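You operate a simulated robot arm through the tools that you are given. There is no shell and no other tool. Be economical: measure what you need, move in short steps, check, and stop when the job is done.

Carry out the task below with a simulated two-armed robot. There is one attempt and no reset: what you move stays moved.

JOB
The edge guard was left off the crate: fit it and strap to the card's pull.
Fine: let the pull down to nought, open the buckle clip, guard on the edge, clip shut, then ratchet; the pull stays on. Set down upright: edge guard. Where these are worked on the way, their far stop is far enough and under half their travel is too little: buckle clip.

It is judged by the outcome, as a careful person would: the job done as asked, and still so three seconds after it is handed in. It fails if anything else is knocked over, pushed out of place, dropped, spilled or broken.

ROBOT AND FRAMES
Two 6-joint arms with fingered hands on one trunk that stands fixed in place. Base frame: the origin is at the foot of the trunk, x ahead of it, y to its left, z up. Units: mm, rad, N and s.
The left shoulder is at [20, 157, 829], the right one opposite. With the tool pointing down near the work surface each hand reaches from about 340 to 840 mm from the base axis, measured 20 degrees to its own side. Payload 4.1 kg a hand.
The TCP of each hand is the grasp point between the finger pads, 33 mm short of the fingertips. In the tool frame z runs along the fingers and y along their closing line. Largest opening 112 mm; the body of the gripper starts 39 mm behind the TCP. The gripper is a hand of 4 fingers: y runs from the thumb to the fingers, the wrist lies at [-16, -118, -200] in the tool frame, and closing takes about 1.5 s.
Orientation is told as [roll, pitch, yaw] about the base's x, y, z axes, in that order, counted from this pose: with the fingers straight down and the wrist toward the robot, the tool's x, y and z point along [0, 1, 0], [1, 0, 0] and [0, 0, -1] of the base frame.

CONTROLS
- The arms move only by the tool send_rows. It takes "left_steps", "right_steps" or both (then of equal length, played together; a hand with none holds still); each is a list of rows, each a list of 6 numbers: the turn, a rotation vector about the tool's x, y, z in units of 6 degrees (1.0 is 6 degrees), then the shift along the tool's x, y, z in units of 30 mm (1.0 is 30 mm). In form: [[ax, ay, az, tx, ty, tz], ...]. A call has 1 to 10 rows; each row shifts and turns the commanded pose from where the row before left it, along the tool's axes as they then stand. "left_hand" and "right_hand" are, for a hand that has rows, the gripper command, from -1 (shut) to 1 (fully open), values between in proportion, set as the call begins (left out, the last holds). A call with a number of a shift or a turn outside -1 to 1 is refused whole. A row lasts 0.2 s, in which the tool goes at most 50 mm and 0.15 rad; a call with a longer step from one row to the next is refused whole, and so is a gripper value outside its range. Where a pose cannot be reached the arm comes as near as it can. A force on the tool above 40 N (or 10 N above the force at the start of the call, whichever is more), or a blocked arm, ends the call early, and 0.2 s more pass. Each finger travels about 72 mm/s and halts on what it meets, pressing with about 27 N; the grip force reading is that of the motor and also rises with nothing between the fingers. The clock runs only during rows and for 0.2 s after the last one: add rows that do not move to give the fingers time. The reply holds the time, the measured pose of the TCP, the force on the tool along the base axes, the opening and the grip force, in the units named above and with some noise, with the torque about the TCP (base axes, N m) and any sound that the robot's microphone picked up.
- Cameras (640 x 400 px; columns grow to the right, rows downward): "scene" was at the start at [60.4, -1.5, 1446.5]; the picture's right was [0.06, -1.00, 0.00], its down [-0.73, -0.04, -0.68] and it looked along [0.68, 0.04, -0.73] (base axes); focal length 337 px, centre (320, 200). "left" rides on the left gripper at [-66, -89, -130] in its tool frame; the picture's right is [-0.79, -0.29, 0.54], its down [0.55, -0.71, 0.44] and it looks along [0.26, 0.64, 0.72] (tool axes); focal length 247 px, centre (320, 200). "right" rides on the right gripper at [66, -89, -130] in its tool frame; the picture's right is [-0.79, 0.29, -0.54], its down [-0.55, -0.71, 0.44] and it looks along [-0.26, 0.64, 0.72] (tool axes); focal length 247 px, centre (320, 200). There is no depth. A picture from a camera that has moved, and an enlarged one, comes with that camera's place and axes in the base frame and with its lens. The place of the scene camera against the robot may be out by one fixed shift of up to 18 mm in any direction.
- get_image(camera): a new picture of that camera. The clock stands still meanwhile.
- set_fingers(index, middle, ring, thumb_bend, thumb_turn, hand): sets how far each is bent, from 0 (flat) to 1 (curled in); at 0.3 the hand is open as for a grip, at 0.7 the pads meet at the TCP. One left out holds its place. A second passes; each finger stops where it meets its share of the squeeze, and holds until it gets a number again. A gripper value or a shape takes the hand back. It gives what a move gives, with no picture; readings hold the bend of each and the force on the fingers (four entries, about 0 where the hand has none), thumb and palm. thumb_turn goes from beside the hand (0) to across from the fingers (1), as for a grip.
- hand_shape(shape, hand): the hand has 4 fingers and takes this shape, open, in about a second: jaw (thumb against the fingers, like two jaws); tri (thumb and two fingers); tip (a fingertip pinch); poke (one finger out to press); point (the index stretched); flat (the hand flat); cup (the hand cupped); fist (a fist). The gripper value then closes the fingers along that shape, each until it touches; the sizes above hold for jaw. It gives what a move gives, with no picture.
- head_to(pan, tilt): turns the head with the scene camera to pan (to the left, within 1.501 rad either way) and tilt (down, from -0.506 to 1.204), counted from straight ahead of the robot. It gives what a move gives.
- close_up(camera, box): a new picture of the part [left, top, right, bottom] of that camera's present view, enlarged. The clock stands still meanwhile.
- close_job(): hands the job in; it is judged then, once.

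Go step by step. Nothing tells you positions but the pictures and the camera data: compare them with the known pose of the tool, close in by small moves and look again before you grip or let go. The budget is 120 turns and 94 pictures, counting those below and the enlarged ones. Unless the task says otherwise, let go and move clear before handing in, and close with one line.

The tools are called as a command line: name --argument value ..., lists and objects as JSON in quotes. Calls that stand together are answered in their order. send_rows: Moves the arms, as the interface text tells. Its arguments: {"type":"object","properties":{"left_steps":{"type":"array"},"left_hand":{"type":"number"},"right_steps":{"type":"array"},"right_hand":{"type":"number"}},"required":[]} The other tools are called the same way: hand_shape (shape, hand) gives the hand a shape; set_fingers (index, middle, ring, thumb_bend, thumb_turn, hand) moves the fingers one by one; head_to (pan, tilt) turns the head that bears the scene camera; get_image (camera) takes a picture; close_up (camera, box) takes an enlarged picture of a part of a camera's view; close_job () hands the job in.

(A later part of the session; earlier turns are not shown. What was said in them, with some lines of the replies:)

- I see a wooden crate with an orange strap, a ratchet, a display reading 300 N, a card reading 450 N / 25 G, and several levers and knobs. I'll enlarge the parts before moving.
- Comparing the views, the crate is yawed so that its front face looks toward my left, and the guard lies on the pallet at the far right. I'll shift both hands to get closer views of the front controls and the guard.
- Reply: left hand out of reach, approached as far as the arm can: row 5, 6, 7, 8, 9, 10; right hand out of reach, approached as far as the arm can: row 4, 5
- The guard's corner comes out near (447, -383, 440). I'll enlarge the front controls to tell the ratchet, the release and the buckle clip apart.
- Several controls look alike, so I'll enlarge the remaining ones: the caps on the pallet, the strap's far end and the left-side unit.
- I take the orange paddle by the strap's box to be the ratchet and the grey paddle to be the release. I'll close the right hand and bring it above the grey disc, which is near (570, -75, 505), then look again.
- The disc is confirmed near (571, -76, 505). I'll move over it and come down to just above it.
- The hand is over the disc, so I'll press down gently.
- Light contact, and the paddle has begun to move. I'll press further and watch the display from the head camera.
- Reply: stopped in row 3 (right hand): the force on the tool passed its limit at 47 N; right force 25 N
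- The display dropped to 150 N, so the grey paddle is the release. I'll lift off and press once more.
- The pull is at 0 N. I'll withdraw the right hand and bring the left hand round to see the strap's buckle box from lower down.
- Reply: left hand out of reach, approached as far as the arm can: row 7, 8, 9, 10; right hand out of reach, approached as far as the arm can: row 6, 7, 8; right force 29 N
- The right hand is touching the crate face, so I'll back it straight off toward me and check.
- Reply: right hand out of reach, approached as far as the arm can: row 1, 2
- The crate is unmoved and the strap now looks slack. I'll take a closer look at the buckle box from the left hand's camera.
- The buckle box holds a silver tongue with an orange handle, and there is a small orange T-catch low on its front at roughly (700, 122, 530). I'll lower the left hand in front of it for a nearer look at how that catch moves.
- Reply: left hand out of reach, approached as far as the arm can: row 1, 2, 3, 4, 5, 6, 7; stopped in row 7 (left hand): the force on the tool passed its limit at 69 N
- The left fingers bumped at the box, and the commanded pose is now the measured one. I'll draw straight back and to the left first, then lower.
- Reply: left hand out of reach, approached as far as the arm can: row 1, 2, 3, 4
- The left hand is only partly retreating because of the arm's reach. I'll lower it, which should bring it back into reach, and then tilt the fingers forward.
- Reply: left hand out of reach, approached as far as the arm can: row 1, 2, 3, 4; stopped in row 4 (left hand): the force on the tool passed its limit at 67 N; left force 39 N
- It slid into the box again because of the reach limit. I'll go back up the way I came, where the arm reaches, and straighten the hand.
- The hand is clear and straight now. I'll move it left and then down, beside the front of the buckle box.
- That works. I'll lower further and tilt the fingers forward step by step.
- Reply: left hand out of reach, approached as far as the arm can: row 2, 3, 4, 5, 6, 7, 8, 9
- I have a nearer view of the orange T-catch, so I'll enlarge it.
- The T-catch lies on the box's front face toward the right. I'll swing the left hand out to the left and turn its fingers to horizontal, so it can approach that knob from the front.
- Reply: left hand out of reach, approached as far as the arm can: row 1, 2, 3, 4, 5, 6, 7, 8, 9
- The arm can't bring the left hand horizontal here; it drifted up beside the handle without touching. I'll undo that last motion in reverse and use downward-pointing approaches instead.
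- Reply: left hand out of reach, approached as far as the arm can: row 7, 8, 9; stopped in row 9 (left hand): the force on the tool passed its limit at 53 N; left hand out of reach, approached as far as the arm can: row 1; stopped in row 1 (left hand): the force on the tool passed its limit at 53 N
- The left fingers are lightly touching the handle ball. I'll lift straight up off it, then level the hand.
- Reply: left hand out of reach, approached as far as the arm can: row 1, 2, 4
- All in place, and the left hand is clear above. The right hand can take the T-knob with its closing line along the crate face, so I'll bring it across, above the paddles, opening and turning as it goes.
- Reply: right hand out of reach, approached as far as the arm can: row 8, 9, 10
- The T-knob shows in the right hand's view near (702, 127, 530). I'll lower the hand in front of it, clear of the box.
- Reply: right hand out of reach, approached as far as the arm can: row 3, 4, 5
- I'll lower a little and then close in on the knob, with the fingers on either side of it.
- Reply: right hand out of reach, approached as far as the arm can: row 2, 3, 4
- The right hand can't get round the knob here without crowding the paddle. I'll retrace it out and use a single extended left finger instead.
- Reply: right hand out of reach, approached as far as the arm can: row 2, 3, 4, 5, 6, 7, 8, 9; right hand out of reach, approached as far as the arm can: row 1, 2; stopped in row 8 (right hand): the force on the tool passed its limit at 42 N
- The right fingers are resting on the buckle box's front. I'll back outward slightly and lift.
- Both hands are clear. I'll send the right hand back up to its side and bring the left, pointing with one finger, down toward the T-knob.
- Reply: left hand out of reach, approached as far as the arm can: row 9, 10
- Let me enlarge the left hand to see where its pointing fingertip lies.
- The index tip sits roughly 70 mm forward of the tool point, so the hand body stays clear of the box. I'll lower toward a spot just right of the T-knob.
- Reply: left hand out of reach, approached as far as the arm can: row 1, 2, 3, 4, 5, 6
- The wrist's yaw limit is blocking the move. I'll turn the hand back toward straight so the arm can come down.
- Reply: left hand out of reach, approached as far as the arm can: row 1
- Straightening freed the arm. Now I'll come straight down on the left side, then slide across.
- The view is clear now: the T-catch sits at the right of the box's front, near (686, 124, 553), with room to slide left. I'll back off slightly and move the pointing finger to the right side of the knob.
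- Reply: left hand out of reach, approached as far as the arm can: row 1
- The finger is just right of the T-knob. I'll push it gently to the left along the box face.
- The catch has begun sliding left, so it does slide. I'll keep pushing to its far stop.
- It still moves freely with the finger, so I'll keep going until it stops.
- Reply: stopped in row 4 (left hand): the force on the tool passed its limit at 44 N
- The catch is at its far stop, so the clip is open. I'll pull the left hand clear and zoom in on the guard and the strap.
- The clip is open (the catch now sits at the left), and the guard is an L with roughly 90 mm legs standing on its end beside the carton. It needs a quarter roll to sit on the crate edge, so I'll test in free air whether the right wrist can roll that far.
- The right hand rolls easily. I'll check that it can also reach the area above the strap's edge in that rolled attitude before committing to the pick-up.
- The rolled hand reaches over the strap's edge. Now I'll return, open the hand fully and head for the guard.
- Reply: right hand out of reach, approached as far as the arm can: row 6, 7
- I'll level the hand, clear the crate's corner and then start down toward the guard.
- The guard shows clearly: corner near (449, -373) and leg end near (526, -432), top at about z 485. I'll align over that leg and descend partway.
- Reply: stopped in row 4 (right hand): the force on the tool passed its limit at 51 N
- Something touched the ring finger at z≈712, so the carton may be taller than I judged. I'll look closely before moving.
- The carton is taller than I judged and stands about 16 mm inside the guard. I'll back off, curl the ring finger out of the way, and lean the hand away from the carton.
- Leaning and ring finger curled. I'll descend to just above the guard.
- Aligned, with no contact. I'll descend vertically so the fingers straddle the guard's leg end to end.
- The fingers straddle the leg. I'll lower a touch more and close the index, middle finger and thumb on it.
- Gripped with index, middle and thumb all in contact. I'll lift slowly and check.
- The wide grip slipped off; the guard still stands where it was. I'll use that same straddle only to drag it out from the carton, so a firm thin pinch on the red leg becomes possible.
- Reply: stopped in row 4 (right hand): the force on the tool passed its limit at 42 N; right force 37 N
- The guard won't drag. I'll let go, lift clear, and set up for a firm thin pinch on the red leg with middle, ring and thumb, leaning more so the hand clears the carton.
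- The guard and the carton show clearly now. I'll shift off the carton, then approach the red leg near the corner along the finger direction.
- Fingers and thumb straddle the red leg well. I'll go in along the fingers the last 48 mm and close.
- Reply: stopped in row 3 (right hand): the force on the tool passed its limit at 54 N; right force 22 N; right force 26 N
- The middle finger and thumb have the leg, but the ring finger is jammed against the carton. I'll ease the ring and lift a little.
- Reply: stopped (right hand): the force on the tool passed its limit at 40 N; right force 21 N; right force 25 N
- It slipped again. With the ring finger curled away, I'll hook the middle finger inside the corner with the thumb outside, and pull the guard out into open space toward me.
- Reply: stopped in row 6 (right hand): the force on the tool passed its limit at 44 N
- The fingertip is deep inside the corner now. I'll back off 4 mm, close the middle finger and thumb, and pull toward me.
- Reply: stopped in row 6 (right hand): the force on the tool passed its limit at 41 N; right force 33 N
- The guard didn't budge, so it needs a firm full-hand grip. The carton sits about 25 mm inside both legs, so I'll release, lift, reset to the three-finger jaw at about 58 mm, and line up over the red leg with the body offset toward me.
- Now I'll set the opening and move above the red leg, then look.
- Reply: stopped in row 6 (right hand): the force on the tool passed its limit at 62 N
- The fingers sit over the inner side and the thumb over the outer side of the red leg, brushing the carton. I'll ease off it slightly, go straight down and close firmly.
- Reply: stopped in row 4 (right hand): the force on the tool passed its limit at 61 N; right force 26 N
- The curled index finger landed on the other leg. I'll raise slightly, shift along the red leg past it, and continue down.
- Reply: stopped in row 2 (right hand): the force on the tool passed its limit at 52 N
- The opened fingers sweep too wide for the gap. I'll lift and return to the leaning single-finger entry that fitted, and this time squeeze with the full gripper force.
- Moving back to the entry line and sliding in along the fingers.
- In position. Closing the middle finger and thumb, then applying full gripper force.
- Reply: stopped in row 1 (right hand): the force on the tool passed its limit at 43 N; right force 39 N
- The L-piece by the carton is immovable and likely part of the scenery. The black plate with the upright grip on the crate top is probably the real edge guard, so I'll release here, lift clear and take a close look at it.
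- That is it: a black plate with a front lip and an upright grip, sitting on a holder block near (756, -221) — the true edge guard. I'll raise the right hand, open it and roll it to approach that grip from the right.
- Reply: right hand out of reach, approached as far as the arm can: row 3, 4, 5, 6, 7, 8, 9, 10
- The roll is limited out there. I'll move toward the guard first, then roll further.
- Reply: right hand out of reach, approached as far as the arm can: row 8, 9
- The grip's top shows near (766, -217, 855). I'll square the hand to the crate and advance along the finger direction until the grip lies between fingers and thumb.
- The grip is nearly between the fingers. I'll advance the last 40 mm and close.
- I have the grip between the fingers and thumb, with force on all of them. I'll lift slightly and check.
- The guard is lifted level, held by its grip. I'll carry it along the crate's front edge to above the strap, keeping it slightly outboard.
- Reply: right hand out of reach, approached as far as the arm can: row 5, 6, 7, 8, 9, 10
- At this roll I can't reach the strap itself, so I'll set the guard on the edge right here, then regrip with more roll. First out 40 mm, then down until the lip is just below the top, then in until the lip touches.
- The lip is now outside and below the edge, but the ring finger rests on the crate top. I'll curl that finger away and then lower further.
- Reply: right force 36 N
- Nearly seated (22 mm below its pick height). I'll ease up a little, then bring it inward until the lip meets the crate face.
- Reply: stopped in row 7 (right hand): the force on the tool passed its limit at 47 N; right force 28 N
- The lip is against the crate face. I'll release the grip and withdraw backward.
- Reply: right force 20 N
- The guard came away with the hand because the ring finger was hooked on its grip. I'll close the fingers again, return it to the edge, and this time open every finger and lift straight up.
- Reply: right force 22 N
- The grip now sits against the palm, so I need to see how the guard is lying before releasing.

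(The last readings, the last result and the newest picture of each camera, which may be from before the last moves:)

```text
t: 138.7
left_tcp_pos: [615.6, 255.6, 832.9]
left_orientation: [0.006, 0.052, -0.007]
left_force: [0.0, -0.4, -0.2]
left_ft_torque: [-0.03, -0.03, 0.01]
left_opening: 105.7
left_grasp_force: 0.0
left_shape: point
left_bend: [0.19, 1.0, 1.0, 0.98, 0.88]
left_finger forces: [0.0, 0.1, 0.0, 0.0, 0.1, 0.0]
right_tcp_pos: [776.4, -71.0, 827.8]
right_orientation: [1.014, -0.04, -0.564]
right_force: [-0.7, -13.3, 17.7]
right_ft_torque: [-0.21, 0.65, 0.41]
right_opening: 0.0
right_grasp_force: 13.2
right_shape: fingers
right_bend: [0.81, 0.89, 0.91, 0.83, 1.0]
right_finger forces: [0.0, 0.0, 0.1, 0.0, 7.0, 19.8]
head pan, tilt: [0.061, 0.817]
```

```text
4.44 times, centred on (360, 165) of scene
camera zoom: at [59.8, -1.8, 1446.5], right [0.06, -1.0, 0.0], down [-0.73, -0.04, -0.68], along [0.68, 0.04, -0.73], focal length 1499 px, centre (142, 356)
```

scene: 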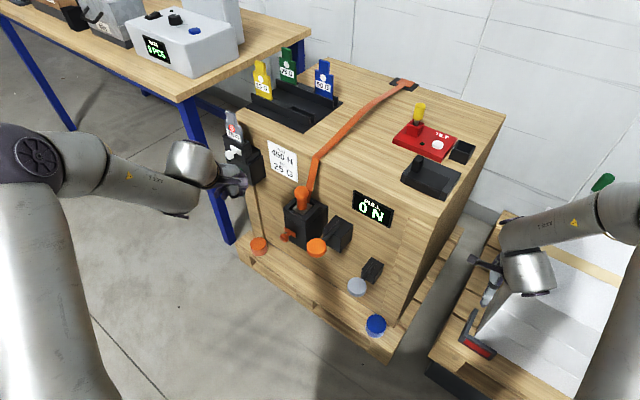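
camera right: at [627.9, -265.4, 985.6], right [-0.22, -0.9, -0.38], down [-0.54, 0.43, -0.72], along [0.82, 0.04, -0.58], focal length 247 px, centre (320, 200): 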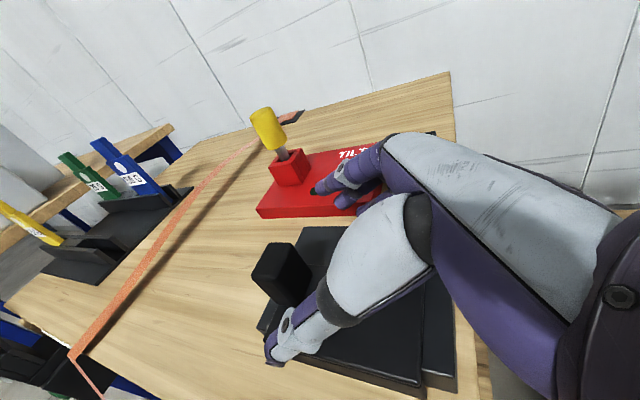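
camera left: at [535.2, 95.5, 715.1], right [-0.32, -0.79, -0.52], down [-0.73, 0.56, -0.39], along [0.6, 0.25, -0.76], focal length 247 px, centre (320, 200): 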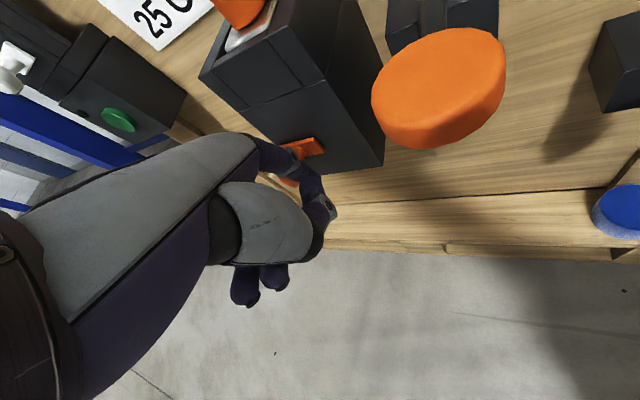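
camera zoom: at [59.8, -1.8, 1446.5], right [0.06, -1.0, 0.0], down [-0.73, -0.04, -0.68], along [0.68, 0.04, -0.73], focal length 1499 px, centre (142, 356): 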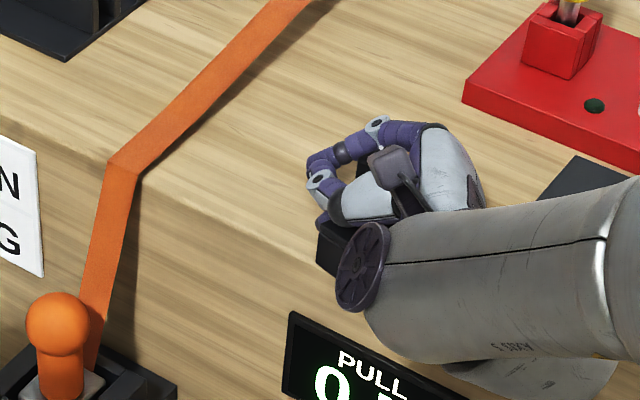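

The lip hangs outside the edge with the plate just above the top, so it can settle safely. I'll open all the fingers and lift straight up.

set_fingers --hand "right" --index 0.3 --thumb_bend 0.3 --middle 0.3 --ring 0.3

send_rows --right_steps '[[0, 0, 0, 0.25, 0, -0.15], [0, 0, 0, 0.5, 0, -0.3], [0, 0, 0, 0.7, 0, -0.4], [0, 0, 0, 0.7, 0, -0.4], [0, 0, 0, 0.7, 0, -0.6], [0, 0, 0, 0, 0, -0.8], [0, 0, 0, 0, 0, 0]]'

get_image --camera "right"

```text
t: 139.7
left_tcp_pos: [614.6, 256.7, 832.1]
left_orientation: [0.004, 0.053, -0.005]
left_force: [0.4, -0.6, -0.6]
left_ft_torque: [-0.01, 0.0, 0.03]
left_opening: 105.6
left_grasp_force: 0.1
left_shape: point
left_bend: [0.19, 1.0, 1.0, 0.98, 0.88]
left_finger forces: [0.1, 0.1, 0.0, 0.0, 0.0, 0.1]
right_tcp_pos: [776.0, -68.4, 828.6]
right_orientation: [1.017, -0.043, -0.561]
right_force: [-0.6, 10.9, 31.6]
right_ft_torque: [-0.07, 0.5, -0.13]
right_opening: 112.2
right_grasp_force: 16.1
right_shape: fingers
right_bend: [0.3, 0.3, 0.93, 0.3, 1.0]
right_finger forces: [0.0, 0.0, 31.4, 0.0, 0.0, 0.0]
head pan, tilt: [0.061, 0.817]
```

```text
t: 141.3
left_tcp_pos: [614.9, 256.8, 831.7]
left_orientation: [0.004, 0.052, -0.006]
left_force: [-0.2, -0.5, 0.1]
left_ft_torque: [0.0, 0.0, 0.0]
left_opening: 105.9
left_grasp_force: 0.1
left_shape: point
left_bend: [0.19, 1.0, 1.0, 0.98, 0.88]
left_finger forces: [0.0, 0.0, 0.0, 0.1, 0.0, 0.0]
right_tcp_pos: [760.8, -84.3, 936.3]
right_orientation: [1.01, -0.036, -0.559]
right_force: [0.6, 0.3, -0.4]
right_ft_torque: [0.01, -0.01, 0.01]
right_opening: 112.5
right_grasp_force: 0.0
right_shape: fingers
right_bend: [0.3, 0.3, 0.3, 0.3, 1.0]
right_finger forces: [0.0, 0.0, 0.0, 0.0, 0.0, 0.0]
head pan, tilt: [0.061, 0.817]
```

```text
2 pictures are left
camera right: at [641.6, -99.4, 1058.7], right [-0.21, -0.9, -0.38], down [-0.54, 0.43, -0.72], along [0.81, 0.05, -0.58], focal length 247 px, centre (320, 200)
```

right: 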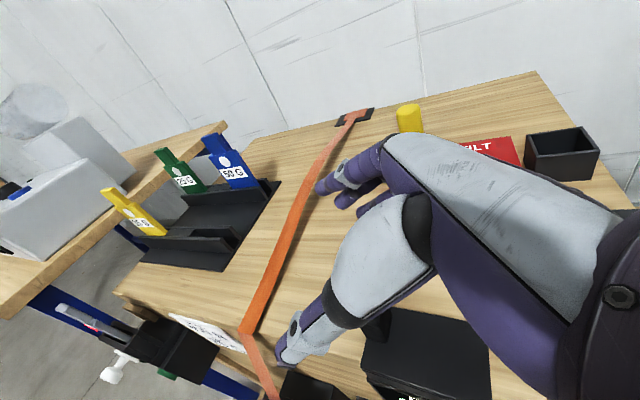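

The guard is now sitting flat on the edge, right of the strap. Pictures are scarce, so I'll close the right hand, set it behind the grip and push the guard along the edge to the strap by measured distance.

send_rows --right_steps '[[0, 0.95, 0, 0, 0, 0], [0, 0.95, 0, 0, 0, 0], [0, 0.9, 0, 0, 0, 0], [0, 0, 0, -0.6, 0, -0.68], [0, 0, 0, -0.6, 0, -0.68], [0, 0, 0, -0.6, 0, -0.68], [0, 0, 0, 0, 0, 0], [0, 0, 0, 0, 0, 0]]' --right_hand -1

```text
t: 143.1
left_tcp_pos: [615.2, 255.7, 832.6]
left_orientation: [0.005, 0.051, -0.005]
left_force: [0.7, 0.2, -0.7]
left_ft_torque: [0.0, 0.03, 0.0]
left_opening: 105.5
left_grasp_force: 0.1
left_shape: point
left_bend: [0.19, 1.0, 1.0, 0.98, 0.88]
left_finger forces: [0.0, 0.1, 0.0, 0.1, 0.0, 0.1]
right_tcp_pos: [722.8, -147.8, 901.1]
right_orientation: [1.306, -0.034, -0.558]
right_force: [0.1, -0.7, 0.9]
right_ft_torque: [0.03, -0.02, 0.01]
right_opening: 0.1
right_grasp_force: 27.4
right_shape: jaw
right_bend: [0.7, 0.7, 0.7, 0.46, 1.0]
right_finger forces: [0.0, 0.0, 0.1, 0.0, 0.1, 0.0]
head pan, tilt: [0.061, 0.817]
```

Now down behind the grip, then forward slowly to find contact.

send_rows --right_steps '[[0, 0, 0, -0.6, 0, 0.17], [0, 0, 0, -0.6, 0, 0.17], [0, 0, 0, -0.6, 0, 0.17], [0, 0, 0, 0.06, 0, 0.25], [0, 0, 0, 0.06, 0, 0.25], [0, 0, 0, 0.06, 0, 0.25], [0, 0, 0, 0.06, 0, 0.25], [0, 0, 0, 0, 0, 0]]'

```text
t: 143.9
left_tcp_pos: [614.9, 254.8, 832.9]
left_orientation: [0.006, 0.052, -0.004]
left_force: [-0.2, 0.4, 0.5]
left_ft_torque: [0.0, 0.0, 0.03]
left_opening: 105.8
left_grasp_force: 0.1
left_shape: point
left_bend: [0.19, 1.0, 1.0, 0.98, 0.88]
left_finger forces: [0.0, 0.0, 0.0, 0.0, 0.0, 0.0]
right_tcp_pos: [730.2, -146.2, 861.8]
right_orientation: [1.327, -0.064, -0.561]
right_force: [-4.0, 0.8, 7.9]
right_ft_torque: [-0.22, 0.01, -0.1]
right_opening: 0.1
right_grasp_force: 27.4
right_shape: jaw
right_bend: [0.7, 0.7, 0.7, 0.46, 1.0]
right_finger forces: [0.1, 0.1, 7.5, 0.0, 0.1, 0.0]
head pan, tilt: [0.061, 0.817]
stopped in row 4 (right hand): the force on the tool passed its limit at 46 N (the readings are from after the stop); the commanded pose is now the measured one
```

The fist touched the plate top. I'll raise 8 mm and move forward along the edge to find the grip.

send_rows --right_steps '[[0, 0, 0, 0.3, 0, 0], [0.3, 0, 0, 0.07, 0, 0.25], [0.2, 0, 0, 0.07, 0, 0.25], [0, 0, 0, 0.07, 0, 0.25], [0, 0, 0, 0.07, 0, 0.25], [0, 0, 0, 0.07, 0, 0.25], [0, 0, 0, 0, 0, 0]]'

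```text
t: 145.5
left_tcp_pos: [615.9, 256.4, 831.9]
left_orientation: [0.003, 0.052, -0.004]
left_force: [0.3, -0.1, -1.4]
left_ft_torque: [0.0, -0.01, -0.01]
left_opening: 105.9
left_grasp_force: 0.1
left_shape: point
left_bend: [0.19, 1.0, 1.0, 0.98, 0.88]
left_finger forces: [0.0, 0.0, 0.0, 0.1, 0.1, 0.1]
right_tcp_pos: [750.9, -113.0, 871.4]
right_orientation: [1.322, -0.047, -0.511]
right_force: [0.9, 0.3, -0.3]
right_ft_torque: [-0.02, -0.02, 0.0]
right_opening: 0.0
right_grasp_force: 27.0
right_shape: jaw
right_bend: [0.7, 0.7, 0.7, 0.46, 1.0]
right_finger forces: [0.1, 0.1, 0.0, 0.0, 0.0, 0.0]
head pan, tilt: [0.061, 0.817]
```

No contact yet; I'll continue a little further.

send_rows --right_steps '[[0, 0, 0, -0.1, 0, 0.25], [0, 0, 0, -0.05, 0, 0.25], [0, 0, 0, 0.05, 0, 0.25], [0, 0, 0, 0.05, 0, 0.25], [0, 0, 0, 0, 0, 0]]'

```text
t: 146.7
left_tcp_pos: [614.5, 256.7, 832.6]
left_orientation: [0.006, 0.053, -0.005]
left_force: [0.4, -0.6, -0.1]
left_ft_torque: [0.0, 0.0, 0.01]
left_opening: 105.9
left_grasp_force: 0.1
left_shape: point
left_bend: [0.19, 1.0, 1.0, 0.98, 0.88]
left_finger forces: [0.0, 0.1, 0.0, 0.0, 0.0, 0.1]
right_tcp_pos: [768.5, -87.9, 872.2]
right_orientation: [1.339, -0.069, -0.516]
right_force: [-1.0, -1.3, 3.2]
right_ft_torque: [0.02, -0.02, 0.03]
right_opening: 0.0
right_grasp_force: 26.5
right_shape: jaw
right_bend: [0.7, 0.7, 0.7, 0.46, 1.0]
right_finger forces: [0.0, 0.0, 1.4, 0.0, 0.1, 0.0]
head pan, tilt: [0.061, 0.817]
stopped in row 5 (right hand): the force on the tool passed its limit at 40 N (the readings are from after the stop); the commanded pose is now the measured one
```

Contact again, but I can't tell where. I'll lift the hand clear and spend one picture on the guard's position.

send_rows --right_steps '[[0, 0, 0, 0.8, 0, 0], [0, 0, 0, 0.9, 0, -0.5], [0, 0, 0, 0.9, 0, -0.9], [0, 0, 0, 0.5, 0, -1], [0, 0, 0, 0, 0, -1], [0, 0, 0, 0, 0, -1], [0, 0, 0, 0, 0, -1], [0, 0, 0, 0, 0, 0]]'

close_up --camera "scene" --box '[270, 110, 420, 260]'

```text
t: 148.5
left_tcp_pos: [615.3, 256.1, 832.1]
left_orientation: [0.004, 0.052, -0.004]
left_force: [0.0, 0.3, -0.1]
left_ft_torque: [0.0, 0.01, -0.01]
left_opening: 105.5
left_grasp_force: 0.1
left_shape: point
left_bend: [0.19, 1.0, 1.0, 0.98, 0.88]
left_finger forces: [0.0, 0.1, 0.0, 0.1, 0.0, 0.0]
right_tcp_pos: [695.1, -201.3, 999.6]
right_orientation: [1.339, -0.065, -0.515]
right_force: [0.1, -0.4, -0.1]
right_ft_torque: [-0.01, 0.0, 0.03]
right_opening: 0.1
right_grasp_force: 26.5
right_shape: jaw
right_bend: [0.7, 0.7, 0.7, 0.46, 1.0]
right_finger forces: [0.0, 0.0, 0.0, 0.1, 0.1, 0.1]
head pan, tilt: [0.061, 0.817]
```

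```text
2.67 times, centred on (345, 185) of scene
camera zoom: at [60.4, -1.4, 1446.5], right [0.06, -1.0, 0.0], down [-0.73, -0.04, -0.68], along [0.68, 0.04, -0.73], focal length 900 px, centre (253, 240)
```

zoom: 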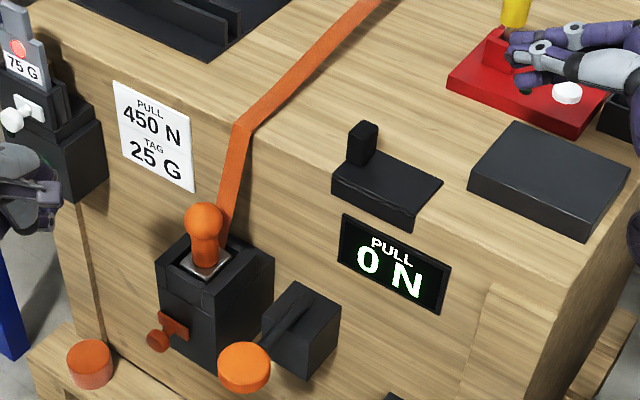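

A clear view: the guard lies flat with its lip over the edge, about 178 mm right of the strap, grip near (763, -70). I'll come down behind the grip again and push it along the edge in small steps.

send_rows --right_steps '[[0, 0, 0, 0, -0.1, 1], [0, 0, 0, 0, -0.1, 1], [0, 0, 0, 0, -0.1, 1], [0, 0, 0, 0, -0.1, 1], [0, 0, 0, -0.8, 0, 0.09], [0, 0, 0, -0.8, 0, 0.09], [0, 0, 0, -0.8, 0, 0.09], [0, 0, 0, -0.7, 0, 0.09], [0, 0, 0, 0, 0, 0]]'

send_rows --right_steps '[[0, 0, 0, 0.06, 0, 0.25], [0, 0, 0, 0.06, 0, 0.25], [0, 0, 0, 0.06, 0, 0.25], [0, 0, 0, 0.06, 0, 0.25], [0, 0, 0, 0.06, 0, 0.25], [0, 0, 0, 0.06, 0, 0.25], [0, 0, 0, 0.06, 0, 0.25], [0, 0, 0, 0.06, 0, 0.25]]'

```text
t: 150.5
left_tcp_pos: [615.3, 254.2, 832.8]
left_orientation: [0.005, 0.05, -0.005]
left_force: [-0.4, 0.5, 0.4]
left_ft_torque: [0.02, 0.03, -0.01]
left_opening: 105.7
left_grasp_force: 0.1
left_shape: point
left_bend: [0.19, 1.0, 1.0, 0.98, 0.88]
left_finger forces: [0.0, 0.0, 0.0, 0.0, 0.0, 0.0]
right_tcp_pos: [742.6, -109.4, 878.8]
right_orientation: [1.338, -0.067, -0.517]
right_force: [0.3, -0.6, 0.3]
right_ft_torque: [0.0, 0.01, 0.04]
right_opening: 0.0
right_grasp_force: 26.9
right_shape: jaw
right_bend: [0.7, 0.7, 0.7, 0.46, 1.0]
right_finger forces: [0.1, 0.1, 0.0, 0.0, 0.1, 0.0]
head pan, tilt: [0.061, 0.817]
```

```text
t: 152.3
left_tcp_pos: [615.1, 255.0, 831.6]
left_orientation: [0.005, 0.051, -0.005]
left_force: [-0.7, -0.3, 0.3]
left_ft_torque: [0.06, -0.02, -0.01]
left_opening: 105.3
left_grasp_force: 0.1
left_shape: point
left_bend: [0.19, 1.0, 1.0, 0.98, 0.88]
left_finger forces: [0.1, 0.0, 0.0, 0.1, 0.0, 0.0]
right_tcp_pos: [771.9, -55.2, 879.0]
right_orientation: [1.34, -0.067, -0.517]
right_force: [-1.2, -0.9, 0.3]
right_ft_torque: [0.01, 0.01, 0.0]
right_opening: 0.0
right_grasp_force: 27.0
right_shape: jaw
right_bend: [0.7, 0.7, 0.7, 0.46, 1.0]
right_finger forces: [0.0, 0.1, 0.7, 0.0, 0.1, 0.0]
head pan, tilt: [0.061, 0.817]
```

It is sliding with only a light push. I'll continue along the edge toward the strap.

send_rows --right_steps '[[0, 0, 0, 0.09, 0.03, 0.38], [0, 0, 0, 0.09, 0.03, 0.38], [0, 0, 0, 0.09, 0.03, 0.38], [0, 0, 0, 0.09, 0.03, 0.38], [0, 0, 0, 0.09, 0.03, 0.38], [0, 0, 0, 0.09, 0.03, 0.38], [0, 0, 0, 0, 0, 0]]'

```text
t: 153.9
left_tcp_pos: [614.9, 255.9, 832.0]
left_orientation: [0.005, 0.053, -0.007]
left_force: [0.2, 1.1, -0.2]
left_ft_torque: [0.01, -0.01, -0.02]
left_opening: 105.5
left_grasp_force: 0.1
left_shape: point
left_bend: [0.19, 1.0, 1.0, 0.98, 0.88]
left_finger forces: [0.1, 0.0, 0.0, 0.0, 0.1, 0.0]
right_tcp_pos: [813.9, 0.8, 888.6]
right_orientation: [1.353, -0.08, -0.523]
right_force: [-0.7, -18.5, 35.6]
right_ft_torque: [-1.72, 1.31, 0.63]
right_opening: 0.0
right_grasp_force: 27.1
right_shape: jaw
right_bend: [0.7, 0.7, 0.7, 0.46, 1.0]
right_finger forces: [0.1, 0.0, 0.0, 0.0, 14.8, 17.0]
head pan, tilt: [0.061, 0.817]
```

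The fist rode up over the grip. I'll back off, drop lower behind it and push again.

send_rows --right_steps '[[0, 0, 0, 0.8, 0, -0.3], [0, 0, 0, 0.3, 0, -1], [0, 0, 0, 0, 0, -1], [0, 0, 0, -0.3, 0, -1], [0, 0, 0, -0.5, 0, -0.7], [0, 0, 0, -0.9, 0, 0.1], [0, 0, 0, -0.9, 0, 0.1], [0, 0, 0, -0.6, 0, 0.1], [0, 0, 0, 0, 0, 0]]'

```text
t: 156.0
left_tcp_pos: [614.4, 256.5, 833.1]
left_orientation: [0.006, 0.054, -0.005]
left_force: [-0.1, 0.3, 0.2]
left_ft_torque: [-0.05, -0.01, 0.01]
left_opening: 105.7
left_grasp_force: 0.0
left_shape: point
left_bend: [0.19, 1.0, 1.0, 0.98, 0.88]
left_finger forces: [0.0, 0.0, 0.0, 0.0, 0.1, 0.0]
right_tcp_pos: [756.6, -102.7, 852.9]
right_orientation: [1.349, -0.089, -0.515]
right_force: [-2.3, 0.6, 8.9]
right_ft_torque: [-0.69, 0.16, -0.15]
right_opening: 0.2
right_grasp_force: 26.9
right_shape: jaw
right_bend: [0.7, 0.7, 0.7, 0.46, 1.0]
right_finger forces: [0.0, 0.1, 0.6, 0.1, 0.0, 8.3]
head pan, tilt: [0.061, 0.817]
stopped in row 9 (right hand): the force on the tool passed its limit at 51 N (the readings are from after the stop); the commanded pose is now the measured one
```

Now low enough. I'll lift 5 mm and push forward at this height.

send_rows --right_steps '[[0, 0, 0, 0.2, 0, 0], [0, 0, 0, 0.07, 0.02, 0.3], [0, 0, 0, 0.07, 0.02, 0.3], [0, 0, 0, 0.07, 0.02, 0.3], [0, 0, 0, 0.07, 0.02, 0.3], [0, 0, 0, 0.07, 0.02, 0.3], [0, 0, 0, 0.07, 0.02, 0.3], [0, 0, 0, 0.07, 0.02, 0.3], [0, 0, 0, 0, 0, 0]]'

```text
t: 158.0
left_tcp_pos: [615.4, 255.5, 831.8]
left_orientation: [0.006, 0.051, -0.003]
left_force: [0.2, -0.2, 0.1]
left_ft_torque: [-0.01, 0.04, -0.02]
left_opening: 105.7
left_grasp_force: 0.0
left_shape: point
left_bend: [0.19, 1.0, 1.0, 0.98, 0.88]
left_finger forces: [0.0, 0.0, 0.0, 0.1, 0.0, 0.0]
right_tcp_pos: [791.5, -46.2, 856.7]
right_orientation: [1.348, -0.084, -0.517]
right_force: [0.1, -1.0, 0.1]
right_ft_torque: [-0.01, 0.0, 0.0]
right_opening: 0.0
right_grasp_force: 27.2
right_shape: jaw
right_bend: [0.7, 0.7, 0.7, 0.46, 1.0]
right_finger forces: [0.0, 0.1, 0.0, 0.0, 0.1, 0.0]
head pan, tilt: [0.061, 0.817]
```

Still free; I'll keep pushing forward.

send_rows --right_steps '[[0, 0, 0, 0.07, 0.02, 0.3], [0, 0, 0, 0.07, 0.02, 0.3], [0, 0, 0, 0.07, 0.02, 0.3], [0, 0, 0, 0.07, 0.02, 0.3], [0, 0, 0, 0.07, 0.02, 0.3], [0, 0, 0, 0.07, 0.02, 0.3], [0, 0, 0, 0, 0, 0]]'

```text
t: 159.6
left_tcp_pos: [615.8, 256.5, 832.5]
left_orientation: [0.004, 0.052, -0.007]
left_force: [0.3, 0.0, -1.2]
left_ft_torque: [0.02, 0.0, 0.0]
left_opening: 105.5
left_grasp_force: 0.0
left_shape: point
left_bend: [0.19, 1.0, 1.0, 0.98, 0.88]
left_finger forces: [0.0, 0.0, 0.0, 0.0, 0.0, 0.1]
right_tcp_pos: [820.8, 0.1, 857.5]
right_orientation: [1.348, -0.083, -0.514]
right_force: [-0.9, 0.2, -0.4]
right_ft_torque: [-0.02, 0.01, 0.0]
right_opening: 0.0
right_grasp_force: 26.8
right_shape: jaw
right_bend: [0.7, 0.7, 0.7, 0.46, 1.0]
right_finger forces: [0.0, 0.0, 0.1, 0.0, 0.0, 0.1]
head pan, tilt: [0.061, 0.817]
```

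Continuing to the measured end point.

send_rows --right_steps '[[0, 0, 0, 0.07, 0.02, 0.3], [0, 0, 0, 0.07, 0.02, 0.3], [0, 0, 0, 0.07, 0.02, 0.3], [0, 0, 0, 0.07, 0.02, 0.3], [0, 0, 0, 0.07, 0.02, 0.3], [0, 0, 0, 0.07, 0.02, 0.3], [0, 0, 0, 0.05, 0.02, 0.2], [0, 0, 0, 0, 0, 0]]'

```text
t: 161.4
left_tcp_pos: [615.4, 256.2, 832.1]
left_orientation: [0.002, 0.052, -0.006]
left_force: [-0.1, -0.3, -1.6]
left_ft_torque: [0.0, 0.01, 0.03]
left_opening: 105.7
left_grasp_force: 0.1
left_shape: point
left_bend: [0.19, 1.0, 1.0, 0.98, 0.88]
left_finger forces: [0.0, 0.1, 0.1, 0.0, 0.1, 0.0]
right_tcp_pos: [857.4, 51.3, 857.3]
right_orientation: [1.345, -0.083, -0.514]
right_force: [0.4, -0.1, -0.2]
right_ft_torque: [0.01, -0.04, -0.01]
right_opening: 0.0
right_grasp_force: 27.2
right_shape: jaw
right_bend: [0.7, 0.7, 0.7, 0.46, 1.0]
right_finger forces: [0.0, 0.0, 0.0, 0.0, 0.0, 0.0]
head pan, tilt: [0.061, 0.817]
```

The guard should now be under the strap. I'll withdraw the right hand straight back and up.

send_rows --right_steps '[[0, 0, 0, 0.05, 0, -0.8], [0, 0, 0, 0.3, 0, -1], [0, 0, 0, 0.5, 0, -1], [0, 0, 0, 0.5, 0, -1], [0, 0, 0, 0.5, 0, -1], [0, 0, 0, 0.3, -0.2, -1], [0, 0, 0, 0.3, -0.2, -1], [0, 0, 0, 0, -0.3, -1], [0, 0, 0, 0, -0.3, -1], [0, 0, 0, 0, 0, 0]]' --left_steps '[[0, 0, 0, 0, 0, 0], [0, 0, 0, 0, 0, 0], [0, 0, 0, 0, 0, 0], [0, 0, 0, 0, 0, 0], [0, 0, 0, -0.9, 0.3, 0], [0, 0, 0, -0.9, 0.3, 0], [0, 0, 0, -0.9, 0.3, 0], [0, 0, 0, -0.9, 0.3, 0], [0, 0, 0, -0.9, 0.3, 0], [0, 0, 0, 0, 0, 0]]'

```text
t: 163.6
left_tcp_pos: [657.9, 121.0, 827.5]
left_orientation: [0.002, 0.052, -0.006]
left_force: [0.0, 0.3, 0.8]
left_ft_torque: [0.0, 0.0, 0.0]
left_opening: 105.7
left_grasp_force: 0.0
left_shape: point
left_bend: [0.19, 1.0, 1.0, 0.98, 0.88]
left_finger forces: [0.0, 0.0, 0.0, 0.0, 0.0, 0.0]
right_tcp_pos: [702.0, -137.8, 987.1]
right_orientation: [1.347, -0.084, -0.516]
right_force: [-0.3, 0.0, -0.6]
right_ft_torque: [-0.02, 0.0, 0.01]
right_opening: 0.1
right_grasp_force: 26.8
right_shape: jaw
right_bend: [0.7, 0.7, 0.7, 0.46, 1.0]
right_finger forces: [0.0, 0.1, 0.0, 0.0, 0.0, 0.0]
head pan, tilt: [0.061, 0.817]
```

Now I'll use the left index finger to nudge the guard's lip inward until it meets the crate face.

send_rows --left_steps '[[0, 0, 0, -0.37, 0.9, 0.33], [0, 0, 0, -0.37, 0.9, 0.33], [0, 0, 0, -0.09, 0.14, 0], [0, 0, 0, -0.09, 0.14, 0], [0, 0, 0, -0.09, 0.14, 0], [0, 0, 0, -0.09, 0.14, 0], [0, 0, 0, -0.09, 0.14, 0], [0, 0, 0, -0.09, 0.14, 0], [0, 0, 0, 0, 0, 0]]'

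```text
t: 165.6
left_tcp_pos: [737.7, 80.7, 805.3]
left_orientation: [0.005, 0.052, -0.004]
left_force: [-0.6, 1.1, 1.1]
left_ft_torque: [0.07, -0.01, 0.13]
left_opening: 105.7
left_grasp_force: 0.1
left_shape: point
left_bend: [0.2, 1.0, 1.0, 0.98, 0.88]
left_finger forces: [2.0, 0.0, 0.0, 0.1, 0.0, 0.1]
right_tcp_pos: [702.1, -138.5, 986.0]
right_orientation: [1.347, -0.085, -0.515]
right_force: [0.4, 0.3, -0.3]
right_ft_torque: [0.02, -0.01, 0.03]
right_opening: 0.0
right_grasp_force: 26.8
right_shape: jaw
right_bend: [0.7, 0.7, 0.7, 0.46, 1.0]
right_finger forces: [0.1, 0.0, 0.0, 0.0, 0.0, 0.1]
head pan, tilt: [0.061, 0.817]
```

Light contact: the guard is there and moving in. I'll continue until it firms up.

send_rows --left_steps '[[0, 0, 0, -0.07, 0.11, 0], [0, 0, 0, -0.07, 0.11, 0], [0, 0, 0, -0.07, 0.11, 0], [0, 0, 0, -0.07, 0.11, 0], [0, 0, 0, 0, 0, 0]]'

```text
t: 166.8
left_tcp_pos: [749.9, 75.3, 803.0]
left_orientation: [0.005, 0.054, -0.005]
left_force: [-11.1, 17.5, 3.5]
left_ft_torque: [0.22, -0.05, 0.79]
left_opening: 105.7
left_grasp_force: 0.1
left_shape: point
left_bend: [0.25, 1.0, 1.0, 0.98, 0.88]
left_finger forces: [18.3, 0.0, 0.1, 0.1, 0.0, 0.0]
right_tcp_pos: [702.7, -138.0, 986.9]
right_orientation: [1.348, -0.083, -0.515]
right_force: [-0.1, 0.0, -0.5]
right_ft_torque: [0.02, -0.01, 0.0]
right_opening: 0.1
right_grasp_force: 27.1
right_shape: jaw
right_bend: [0.7, 0.7, 0.7, 0.46, 1.0]
right_finger forces: [0.0, 0.1, 0.0, 0.0, 0.1, 0.0]
head pan, tilt: [0.061, 0.817]
```

The lip is firm against the crate. I'll back the left hand out and go down to the left side of the clip's T-knob.

send_rows --left_steps '[[0, 0, 0, 0.3, -0.6, 0], [0, 0, 0, 0.6, -0.9, -0.1], [0, 0, 0, 1, -0.9, -0.2], [0, 0, 0, 1, -0.9, -0.2], [0, 0, 0, 1, -0.7, -0.2], [0, 0, 0, 1, -0.4, -0.2], [0, 0, 0, 1, 0, 0], [0, 0, 0, 0, 0, 0]]'

send_rows --left_steps '[[0, 0, 0, 0, -0.1, 1], [0, 0, 0, 0, -0.1, 1], [0, 0, 0, 0, -0.1, 1], [0, 0, 0, 0, 0, 1], [0, 0, 0, 0, 0, 1], [0, 0, 0, 0, 0, 1], [0, 0, 0, 0, 0, 1], [0, 0, 0, 0, 0, 1], [0, 0, 0, 0, 0, 0]]'

```text
t: 168.6
left_tcp_pos: [623.5, 251.1, 838.6]
left_orientation: [0.004, 0.053, -0.006]
left_force: [0.6, -0.4, -0.2]
left_ft_torque: [-0.02, -0.01, 0.0]
left_opening: 105.7
left_grasp_force: 0.0
left_shape: point
left_bend: [0.19, 1.0, 1.0, 0.98, 0.88]
left_finger forces: [0.1, 0.0, 0.0, 0.1, 0.1, 0.0]
right_tcp_pos: [703.0, -137.6, 986.2]
right_orientation: [1.348, -0.085, -0.517]
right_force: [0.9, 0.2, 0.2]
right_ft_torque: [0.03, -0.01, 0.01]
right_opening: 0.0
right_grasp_force: 27.0
right_shape: jaw
right_bend: [0.7, 0.7, 0.7, 0.46, 1.0]
right_finger forces: [0.0, 0.1, 0.0, 0.1, 0.1, 0.1]
head pan, tilt: [0.061, 0.817]
```

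```text
t: 170.6
left_tcp_pos: [610.0, 246.0, 604.1]
left_orientation: [0.014, 0.065, 0.001]
left_force: [-0.1, -0.5, -0.4]
left_ft_torque: [0.02, -0.02, 0.01]
left_opening: 105.9
left_grasp_force: 0.0
left_shape: point
left_bend: [0.19, 1.0, 1.0, 0.98, 0.88]
left_finger forces: [0.0, 0.0, 0.0, 0.0, 0.0, 0.0]
left hand out of reach, approached as far as the arm can: row 8
right_tcp_pos: [702.7, -137.9, 986.1]
right_orientation: [1.347, -0.085, -0.514]
right_force: [-0.3, 0.6, 0.9]
right_ft_torque: [0.03, -0.02, -0.01]
right_opening: 0.2
right_grasp_force: 26.2
right_shape: jaw
right_bend: [0.7, 0.7, 0.7, 0.46, 1.0]
right_finger forces: [0.0, 0.0, 0.1, 0.1, 0.0, 0.0]
head pan, tilt: [0.061, 0.817]
```

Positioning left of the knob and pushing it right to its closed stop.

send_rows --left_steps '[[0, 0, 0, -0.55, 0.67, 0.37], [0, 0, 0, -0.55, 0.67, 0.37], [0, 0, 0, -0.2, -0.126, 0], [0, 0, 0, -0.2, -0.126, 0], [0, 0, 0, -0.2, -0.126, 0], [0, 0, 0, -0.2, -0.126, 0], [0, 0, 0, -0.2, -0.126, 0], [0, 0, 0, 0, 0, 0]]'

send_rows --left_steps '[[0, 0, 0, -0.2, -0.126, 0], [0, 0, 0, -0.2, -0.126, 0], [0, 0, 0, -0.2, -0.126, 0], [0, 0, 0, -0.2, -0.126, 0], [0, 0, 0, -0.2, -0.126, 0], [0, 0, 0, -0.2, -0.126, 0], [0, 0, 0, 0, 0, 0]]'

```text
t: 172.4
left_tcp_pos: [627.5, 183.2, 580.5]
left_orientation: [0.003, 0.052, -0.006]
left_force: [0.0, -0.1, -0.6]
left_ft_torque: [0.03, -0.02, 0.03]
left_opening: 0.0
left_grasp_force: 0.0
left_shape: point
left_bend: [0.19, 1.0, 1.0, 0.98, 0.88]
left_finger forces: [0.4, 0.0, 0.0, 0.0, 0.0, 0.1]
right_tcp_pos: [702.3, -137.6, 985.4]
right_orientation: [1.347, -0.082, -0.515]
right_force: [-0.1, 0.7, 0.9]
right_ft_torque: [0.0, -0.01, 0.0]
right_opening: 0.0
right_grasp_force: 26.8
right_shape: jaw
right_bend: [0.7, 0.7, 0.7, 0.46, 1.0]
right_finger forces: [0.0, 0.0, 0.0, 0.1, 0.0, 0.1]
head pan, tilt: [0.061, 0.817]
```

```text
t: 174.0
left_tcp_pos: [608.3, 155.6, 583.3]
left_orientation: [0.007, 0.046, 0.012]
left_force: [10.4, 36.2, -2.5]
left_ft_torque: [0.75, -0.09, 2.92]
left_opening: 0.1
left_grasp_force: 0.1
left_shape: point
left_bend: [0.17, 1.0, 1.0, 0.98, 0.88]
left_finger forces: [32.1, 0.0, 0.0, 0.1, 0.0, 0.0]
right_tcp_pos: [703.7, -136.9, 985.1]
right_orientation: [1.347, -0.084, -0.515]
right_force: [-0.2, 0.9, -0.1]
right_ft_torque: [-0.02, 0.0, -0.04]
right_opening: 0.0
right_grasp_force: 26.5
right_shape: jaw
right_bend: [0.7, 0.7, 0.7, 0.46, 1.0]
right_finger forces: [0.0, 0.1, 0.1, 0.0, 0.0, 0.1]
head pan, tilt: [0.061, 0.817]
```

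The clip is against its closed stop. Now I'll back away, raise the left hand, and bring it closed above the orange ratchet paddle near (638, 44, 604).

send_rows --left_steps '[[0, 0, 0, 0.35, 0.2, 0], [0, 0, 0, 0.1, -0.6, 0], [0, 0, 0, 0.1, -0.3, -0.6], [0, 0, 0, 0, 0, -1], [0, 0, 0, 0, 0, -1], [0, 0, 0, 0, 0, -1], [0, 0, 0, 0, 0, -1], [0, 0, 0, 0, 0, -1], [0, 0, 0, 0, 0, 0]]'

hand_shape --hand "left" --shape "jaw"

send_rows --left_steps '[[0, 0, 0, 0, 0, 0], [0, 0, 0, 0, 0, 0], [0, 0, 0, 0, 0, 0], [0, 0, 0, 0, 0, 0], [0, 0, 0, 0, 0, 0], [0, 0, 0, 0, 0, 0], [0, 0, 0, 0, 0, 0], [0, 0, 0, 0, 0, 0]]' --left_hand -1

```text
t: 176.0
left_tcp_pos: [591.8, 163.5, 749.5]
left_orientation: [0.005, 0.052, -0.007]
left_force: [0.6, 0.0, 0.2]
left_ft_torque: [-0.03, 0.03, 0.0]
left_opening: 0.2
left_grasp_force: 0.0
left_shape: point
left_bend: [0.19, 1.0, 1.0, 0.98, 0.88]
left_finger forces: [0.0, 0.0, 0.0, 0.0, 0.0, 0.0]
right_tcp_pos: [703.0, -139.1, 985.8]
right_orientation: [1.349, -0.085, -0.514]
right_force: [0.0, -0.1, 1.1]
right_ft_torque: [0.01, -0.01, 0.02]
right_opening: 0.0
right_grasp_force: 26.8
right_shape: jaw
right_bend: [0.7, 0.7, 0.7, 0.46, 1.0]
right_finger forces: [0.0, 0.1, 0.0, 0.0, 0.0, 0.0]
head pan, tilt: [0.061, 0.817]
```

```text
t: 176.9
left_tcp_pos: [592.6, 163.7, 749.6]
left_orientation: [0.005, 0.051, -0.004]
left_force: [-0.4, -0.7, 0.3]
left_ft_torque: [0.03, 0.01, 0.03]
left_opening: 111.7
left_grasp_force: 0.1
left_shape: jaw
left_bend: [0.3, 0.3, 0.3, 0.3, 0.97]
left_finger forces: [0.0, 0.0, 0.0, 0.0, 0.0, 0.0]
right_tcp_pos: [702.4, -138.5, 987.1]
right_orientation: [1.347, -0.083, -0.515]
right_force: [0.2, -1.2, -0.9]
right_ft_torque: [0.03, 0.01, 0.02]
right_opening: 0.0
right_grasp_force: 27.4
right_shape: jaw
right_bend: [0.7, 0.7, 0.7, 0.46, 1.0]
right_finger forces: [0.0, 0.0, 0.0, 0.0, 0.0, 0.0]
head pan, tilt: [0.061, 0.817]
```

```text
t: 178.7
left_tcp_pos: [591.9, 164.1, 749.7]
left_orientation: [0.007, 0.052, -0.005]
left_force: [-0.1, 0.0, 0.4]
left_ft_torque: [-0.01, 0.03, -0.02]
left_opening: 0.1
left_grasp_force: 27.7
left_shape: jaw
left_bend: [0.7, 0.7, 0.7, 0.5, 1.0]
left_finger forces: [0.0, 0.1, 0.1, 0.1, 0.0, 0.1]
right_tcp_pos: [700.9, -138.0, 986.3]
right_orientation: [1.347, -0.082, -0.515]
right_force: [-0.5, 0.1, 0.4]
right_ft_torque: [-0.07, -0.01, -0.02]
right_opening: 0.0
right_grasp_force: 27.5
right_shape: jaw
right_bend: [0.7, 0.7, 0.7, 0.46, 1.0]
right_finger forces: [0.1, 0.0, 0.0, 0.0, 0.0, 0.0]
head pan, tilt: [0.061, 0.817]
```

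Moving over the paddle and making the first ratchet stroke.

send_rows --left_steps '[[0, 0, 0, -1, 0.4, 0.4], [0, 0, 0, -1, 0.4, 0.4], [0, 0, 0, -1, 0.4, 0.4], [0, 0, 0, -1, 0.4, 0.4], [0, 0, 0, 0, 0, 0.9], [0, 0, 0, 0, 0, 0.6], [0, 0, 0, 0, 0, 0.4], [0, 0, 0, 0, 0, 0]]'

send_rows --left_steps '[[0, 0, 0, 0, 0, 0.3], [0, 0, 0, 0, 0, 0.25], [0, 0, 0, 0, 0, 0.25], [0, 0, 0, 0, 0, 0.25], [0, 0, 0, 0, 0, 0.25], [0, 0, 0, 0, 0, 0.2], [0, 0, 0, 0, 0, 0]]'

```text
t: 180.5
left_tcp_pos: [635.7, 45.0, 642.3]
left_orientation: [0.004, 0.05, -0.004]
left_force: [-1.1, 3.2, 3.2]
left_ft_torque: [0.06, 0.0, -0.01]
left_opening: 0.0
left_grasp_force: 27.2
left_shape: jaw
left_bend: [0.7, 0.7, 0.7, 0.5, 1.0]
left_finger forces: [0.0, 0.0, 0.0, 0.0, 0.0, 0.1]
right_tcp_pos: [702.7, -138.2, 986.7]
right_orientation: [1.347, -0.084, -0.515]
right_force: [-0.3, 0.8, -0.8]
right_ft_torque: [0.0, 0.0, 0.0]
right_opening: 0.0
right_grasp_force: 27.2
right_shape: jaw
right_bend: [0.7, 0.7, 0.7, 0.46, 1.0]
right_finger forces: [0.1, 0.0, 0.0, 0.0, 0.0, 0.0]
head pan, tilt: [0.061, 0.817]
```

```text
t: 181.8
left_tcp_pos: [637.8, 42.9, 607.7]
left_orientation: [0.007, 0.038, -0.005]
left_force: [-9.6, 2.7, 14.2]
left_ft_torque: [-0.08, 0.31, -0.09]
left_opening: 0.1
left_grasp_force: 27.2
left_shape: jaw
left_bend: [0.7, 0.7, 0.7, 0.5, 1.0]
left_finger forces: [0.0, 0.0, 0.1, 0.0, 0.0, 0.1]
right_tcp_pos: [703.1, -138.6, 985.1]
right_orientation: [1.347, -0.084, -0.515]
right_force: [-0.6, -0.2, -0.1]
right_ft_torque: [0.04, 0.01, 0.03]
right_opening: 0.1
right_grasp_force: 27.1
right_shape: jaw
right_bend: [0.7, 0.7, 0.7, 0.46, 1.0]
right_finger forces: [0.0, 0.1, 0.0, 0.0, 0.1, 0.0]
head pan, tilt: [0.061, 0.817]
stopped in row 6 (left hand): the force on the tool passed its limit at 44 N (the readings are from after the stop); the commanded pose is now the measured one
```

One full stroke to its stop. I'll release fully and make a second stroke.

send_rows --left_steps '[[0, 0, 0, 0, 0, -0.8], [0, 0, 0, 0, 0, -0.8], [0, 0, 0, 0, 0, 0], [0, 0, 0, 0, 0, 0.6], [0, 0, 0, 0, 0, 0.35], [0, 0, 0, 0, 0, 0.25], [0, 0, 0, 0, 0, 0.25], [0, 0, 0, 0, 0, 0.2], [0, 0, 0, 0, 0, 0.15], [0, 0, 0, 0, 0, 0]]'

send_rows --left_steps '[[0, 0, 0, 0, 0, -0.8], [0, 0, 0, 0, 0, -0.9], [0, 0, 0, 0, 0, -1], [0, 0, 0, 1, -0.5, -0.7], [0, 0, 0, 1, -0.5, -0.5], [0, 0, 0, 0, 0, 0]]'

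close_up --camera "scene" --box '[250, 100, 420, 260]'

```text
t: 183.8
left_tcp_pos: [641.6, 43.0, 607.8]
left_orientation: [0.004, 0.025, -0.004]
left_force: [-11.5, 5.0, 15.5]
left_ft_torque: [-0.02, 0.34, -0.13]
left_opening: 0.0
left_grasp_force: 26.9
left_shape: jaw
left_bend: [0.7, 0.7, 0.7, 0.5, 1.0]
left_finger forces: [0.0, 0.0, 0.1, 0.0, 0.0, 0.0]
right_tcp_pos: [702.4, -137.7, 985.9]
right_orientation: [1.348, -0.084, -0.516]
right_force: [-0.6, 0.2, 0.5]
right_ft_torque: [-0.01, -0.03, 0.0]
right_opening: 0.1
right_grasp_force: 26.8
right_shape: jaw
right_bend: [0.7, 0.7, 0.7, 0.46, 1.0]
right_finger forces: [0.0, 0.1, 0.0, 0.0, 0.0, 0.1]
head pan, tilt: [0.061, 0.817]
stopped in row 9 (left hand): the force on the tool passed its limit at 44 N (the readings are from after the stop); the commanded pose is now the measured one
```

```text
t: 185.2
left_tcp_pos: [614.2, 103.5, 726.6]
left_orientation: [0.006, 0.026, -0.004]
left_force: [0.2, -0.2, 0.4]
left_ft_torque: [-0.01, -0.01, -0.02]
left_opening: 0.0
left_grasp_force: 27.0
left_shape: jaw
left_bend: [0.7, 0.7, 0.7, 0.5, 1.0]
left_finger forces: [0.1, 0.0, 0.1, 0.0, 0.1, 0.0]
right_tcp_pos: [702.0, -139.0, 986.9]
right_orientation: [1.349, -0.083, -0.515]
right_force: [-0.4, 0.5, -0.3]
right_ft_torque: [0.03, -0.04, 0.03]
right_opening: 0.0
right_grasp_force: 27.0
right_shape: jaw
right_bend: [0.7, 0.7, 0.7, 0.46, 1.0]
right_finger forces: [0.1, 0.0, 0.1, 0.0, 0.0, 0.0]
head pan, tilt: [0.061, 0.817]
```

```text
2.50 times, centred on (335, 180) of scene
camera zoom: at [60.4, -1.5, 1446.5], right [0.06, -1.0, 0.0], down [-0.73, -0.04, -0.68], along [0.68, 0.04, -0.73], focal length 843 px, centre (282, 250)
```

zoom: 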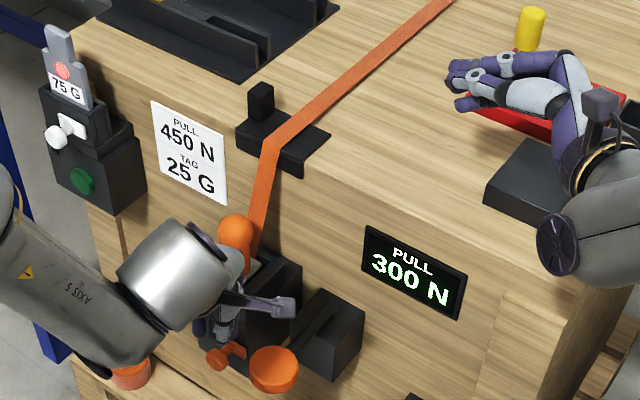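

The guard sits under the strap on the edge, and the display reads 300 N after two strokes (150 N each). One more stroke makes 450 N.

send_rows --left_steps '[[0, 0, 0, -1, 0.45, 0.5], [0, 0, 0, -1, 0.45, 0.7], [0, 0, 0, 0, 0, 1], [0, 0, 0, 0, 0, 0.6], [0, 0, 0, 0, 0, 0.35], [0, 0, 0, 0, 0, 0.25], [0, 0, 0, 0, 0, 0.25], [0, 0, 0, 0, 0, 0.25], [0, 0, 0, 0, 0, 0.2], [0, 0, 0, 0, 0, 0]]'

```text
t: 187.3
left_tcp_pos: [642.1, 42.2, 607.9]
left_orientation: [0.005, 0.012, -0.002]
left_force: [-11.9, 3.0, 15.3]
left_ft_torque: [-0.05, 0.37, -0.16]
left_opening: 0.0
left_grasp_force: 27.3
left_shape: jaw
left_bend: [0.7, 0.7, 0.7, 0.5, 1.0]
left_finger forces: [0.0, 0.0, 0.1, 0.0, 0.0, 0.0]
right_tcp_pos: [702.1, -137.9, 986.0]
right_orientation: [1.348, -0.084, -0.516]
right_force: [0.5, 0.3, 0.1]
right_ft_torque: [-0.01, 0.01, -0.02]
right_opening: 0.1
right_grasp_force: 26.9
right_shape: jaw
right_bend: [0.7, 0.7, 0.7, 0.46, 1.0]
right_finger forces: [0.0, 0.0, 0.0, 0.1, 0.0, 0.0]
head pan, tilt: [0.061, 0.817]
stopped in row 10 (left hand): the force on the tool passed its limit at 42 N (the readings are from after the stop); the commanded pose is now the measured one
```

The third stroke reached the same stop at z 607.9 with the same force as before. I'll lift the left hand clear without touching anything else.

send_rows --left_steps '[[0, 0, 0, 0, 0, -0.8], [0, 0, 0, 0, 0, -0.9], [0, 0, 0, 0, 0, -1], [0, 0, 0, 1, -0.5, -0.7], [0, 0, 0, 1, -0.3, -0.8], [0, 0, 0, 1, 0, -0.8], [0, 0, 0, 1, 0, -0.8], [0, 0, 0, 0, 0, 0]]'

```text
t: 189.1
left_tcp_pos: [621.6, 161.2, 780.5]
left_orientation: [0.006, 0.015, -0.002]
left_force: [-0.5, -0.7, -0.3]
left_ft_torque: [-0.02, 0.0, 0.0]
left_opening: 0.0
left_grasp_force: 26.9
left_shape: jaw
left_bend: [0.7, 0.7, 0.7, 0.5, 1.0]
left_finger forces: [0.1, 0.0, 0.0, 0.0, 0.1, 0.0]
right_tcp_pos: [701.9, -138.0, 985.0]
right_orientation: [1.346, -0.084, -0.516]
right_force: [-0.1, -0.1, 0.4]
right_ft_torque: [-0.02, -0.01, 0.0]
right_opening: 0.2
right_grasp_force: 27.2
right_shape: jaw
right_bend: [0.7, 0.7, 0.7, 0.46, 1.0]
right_finger forces: [0.0, 0.0, 0.1, 0.0, 0.0, 0.0]
head pan, tilt: [0.061, 0.817]
```

Both hands are clear, the guard is under the strap, the clip is shut, and three full 150 N strokes should put the pull at 450 N. I'm handing the job in.

close_job

```text
The job is handed in.
```

The edge guard is on the crate edge under the strap, the clip is pushed back to its closed stop, and the strap should be at the card's 450 N. I last saw the display at 300 N after two strokes. The third stroke felt the same, but I had no pictures left to read it.
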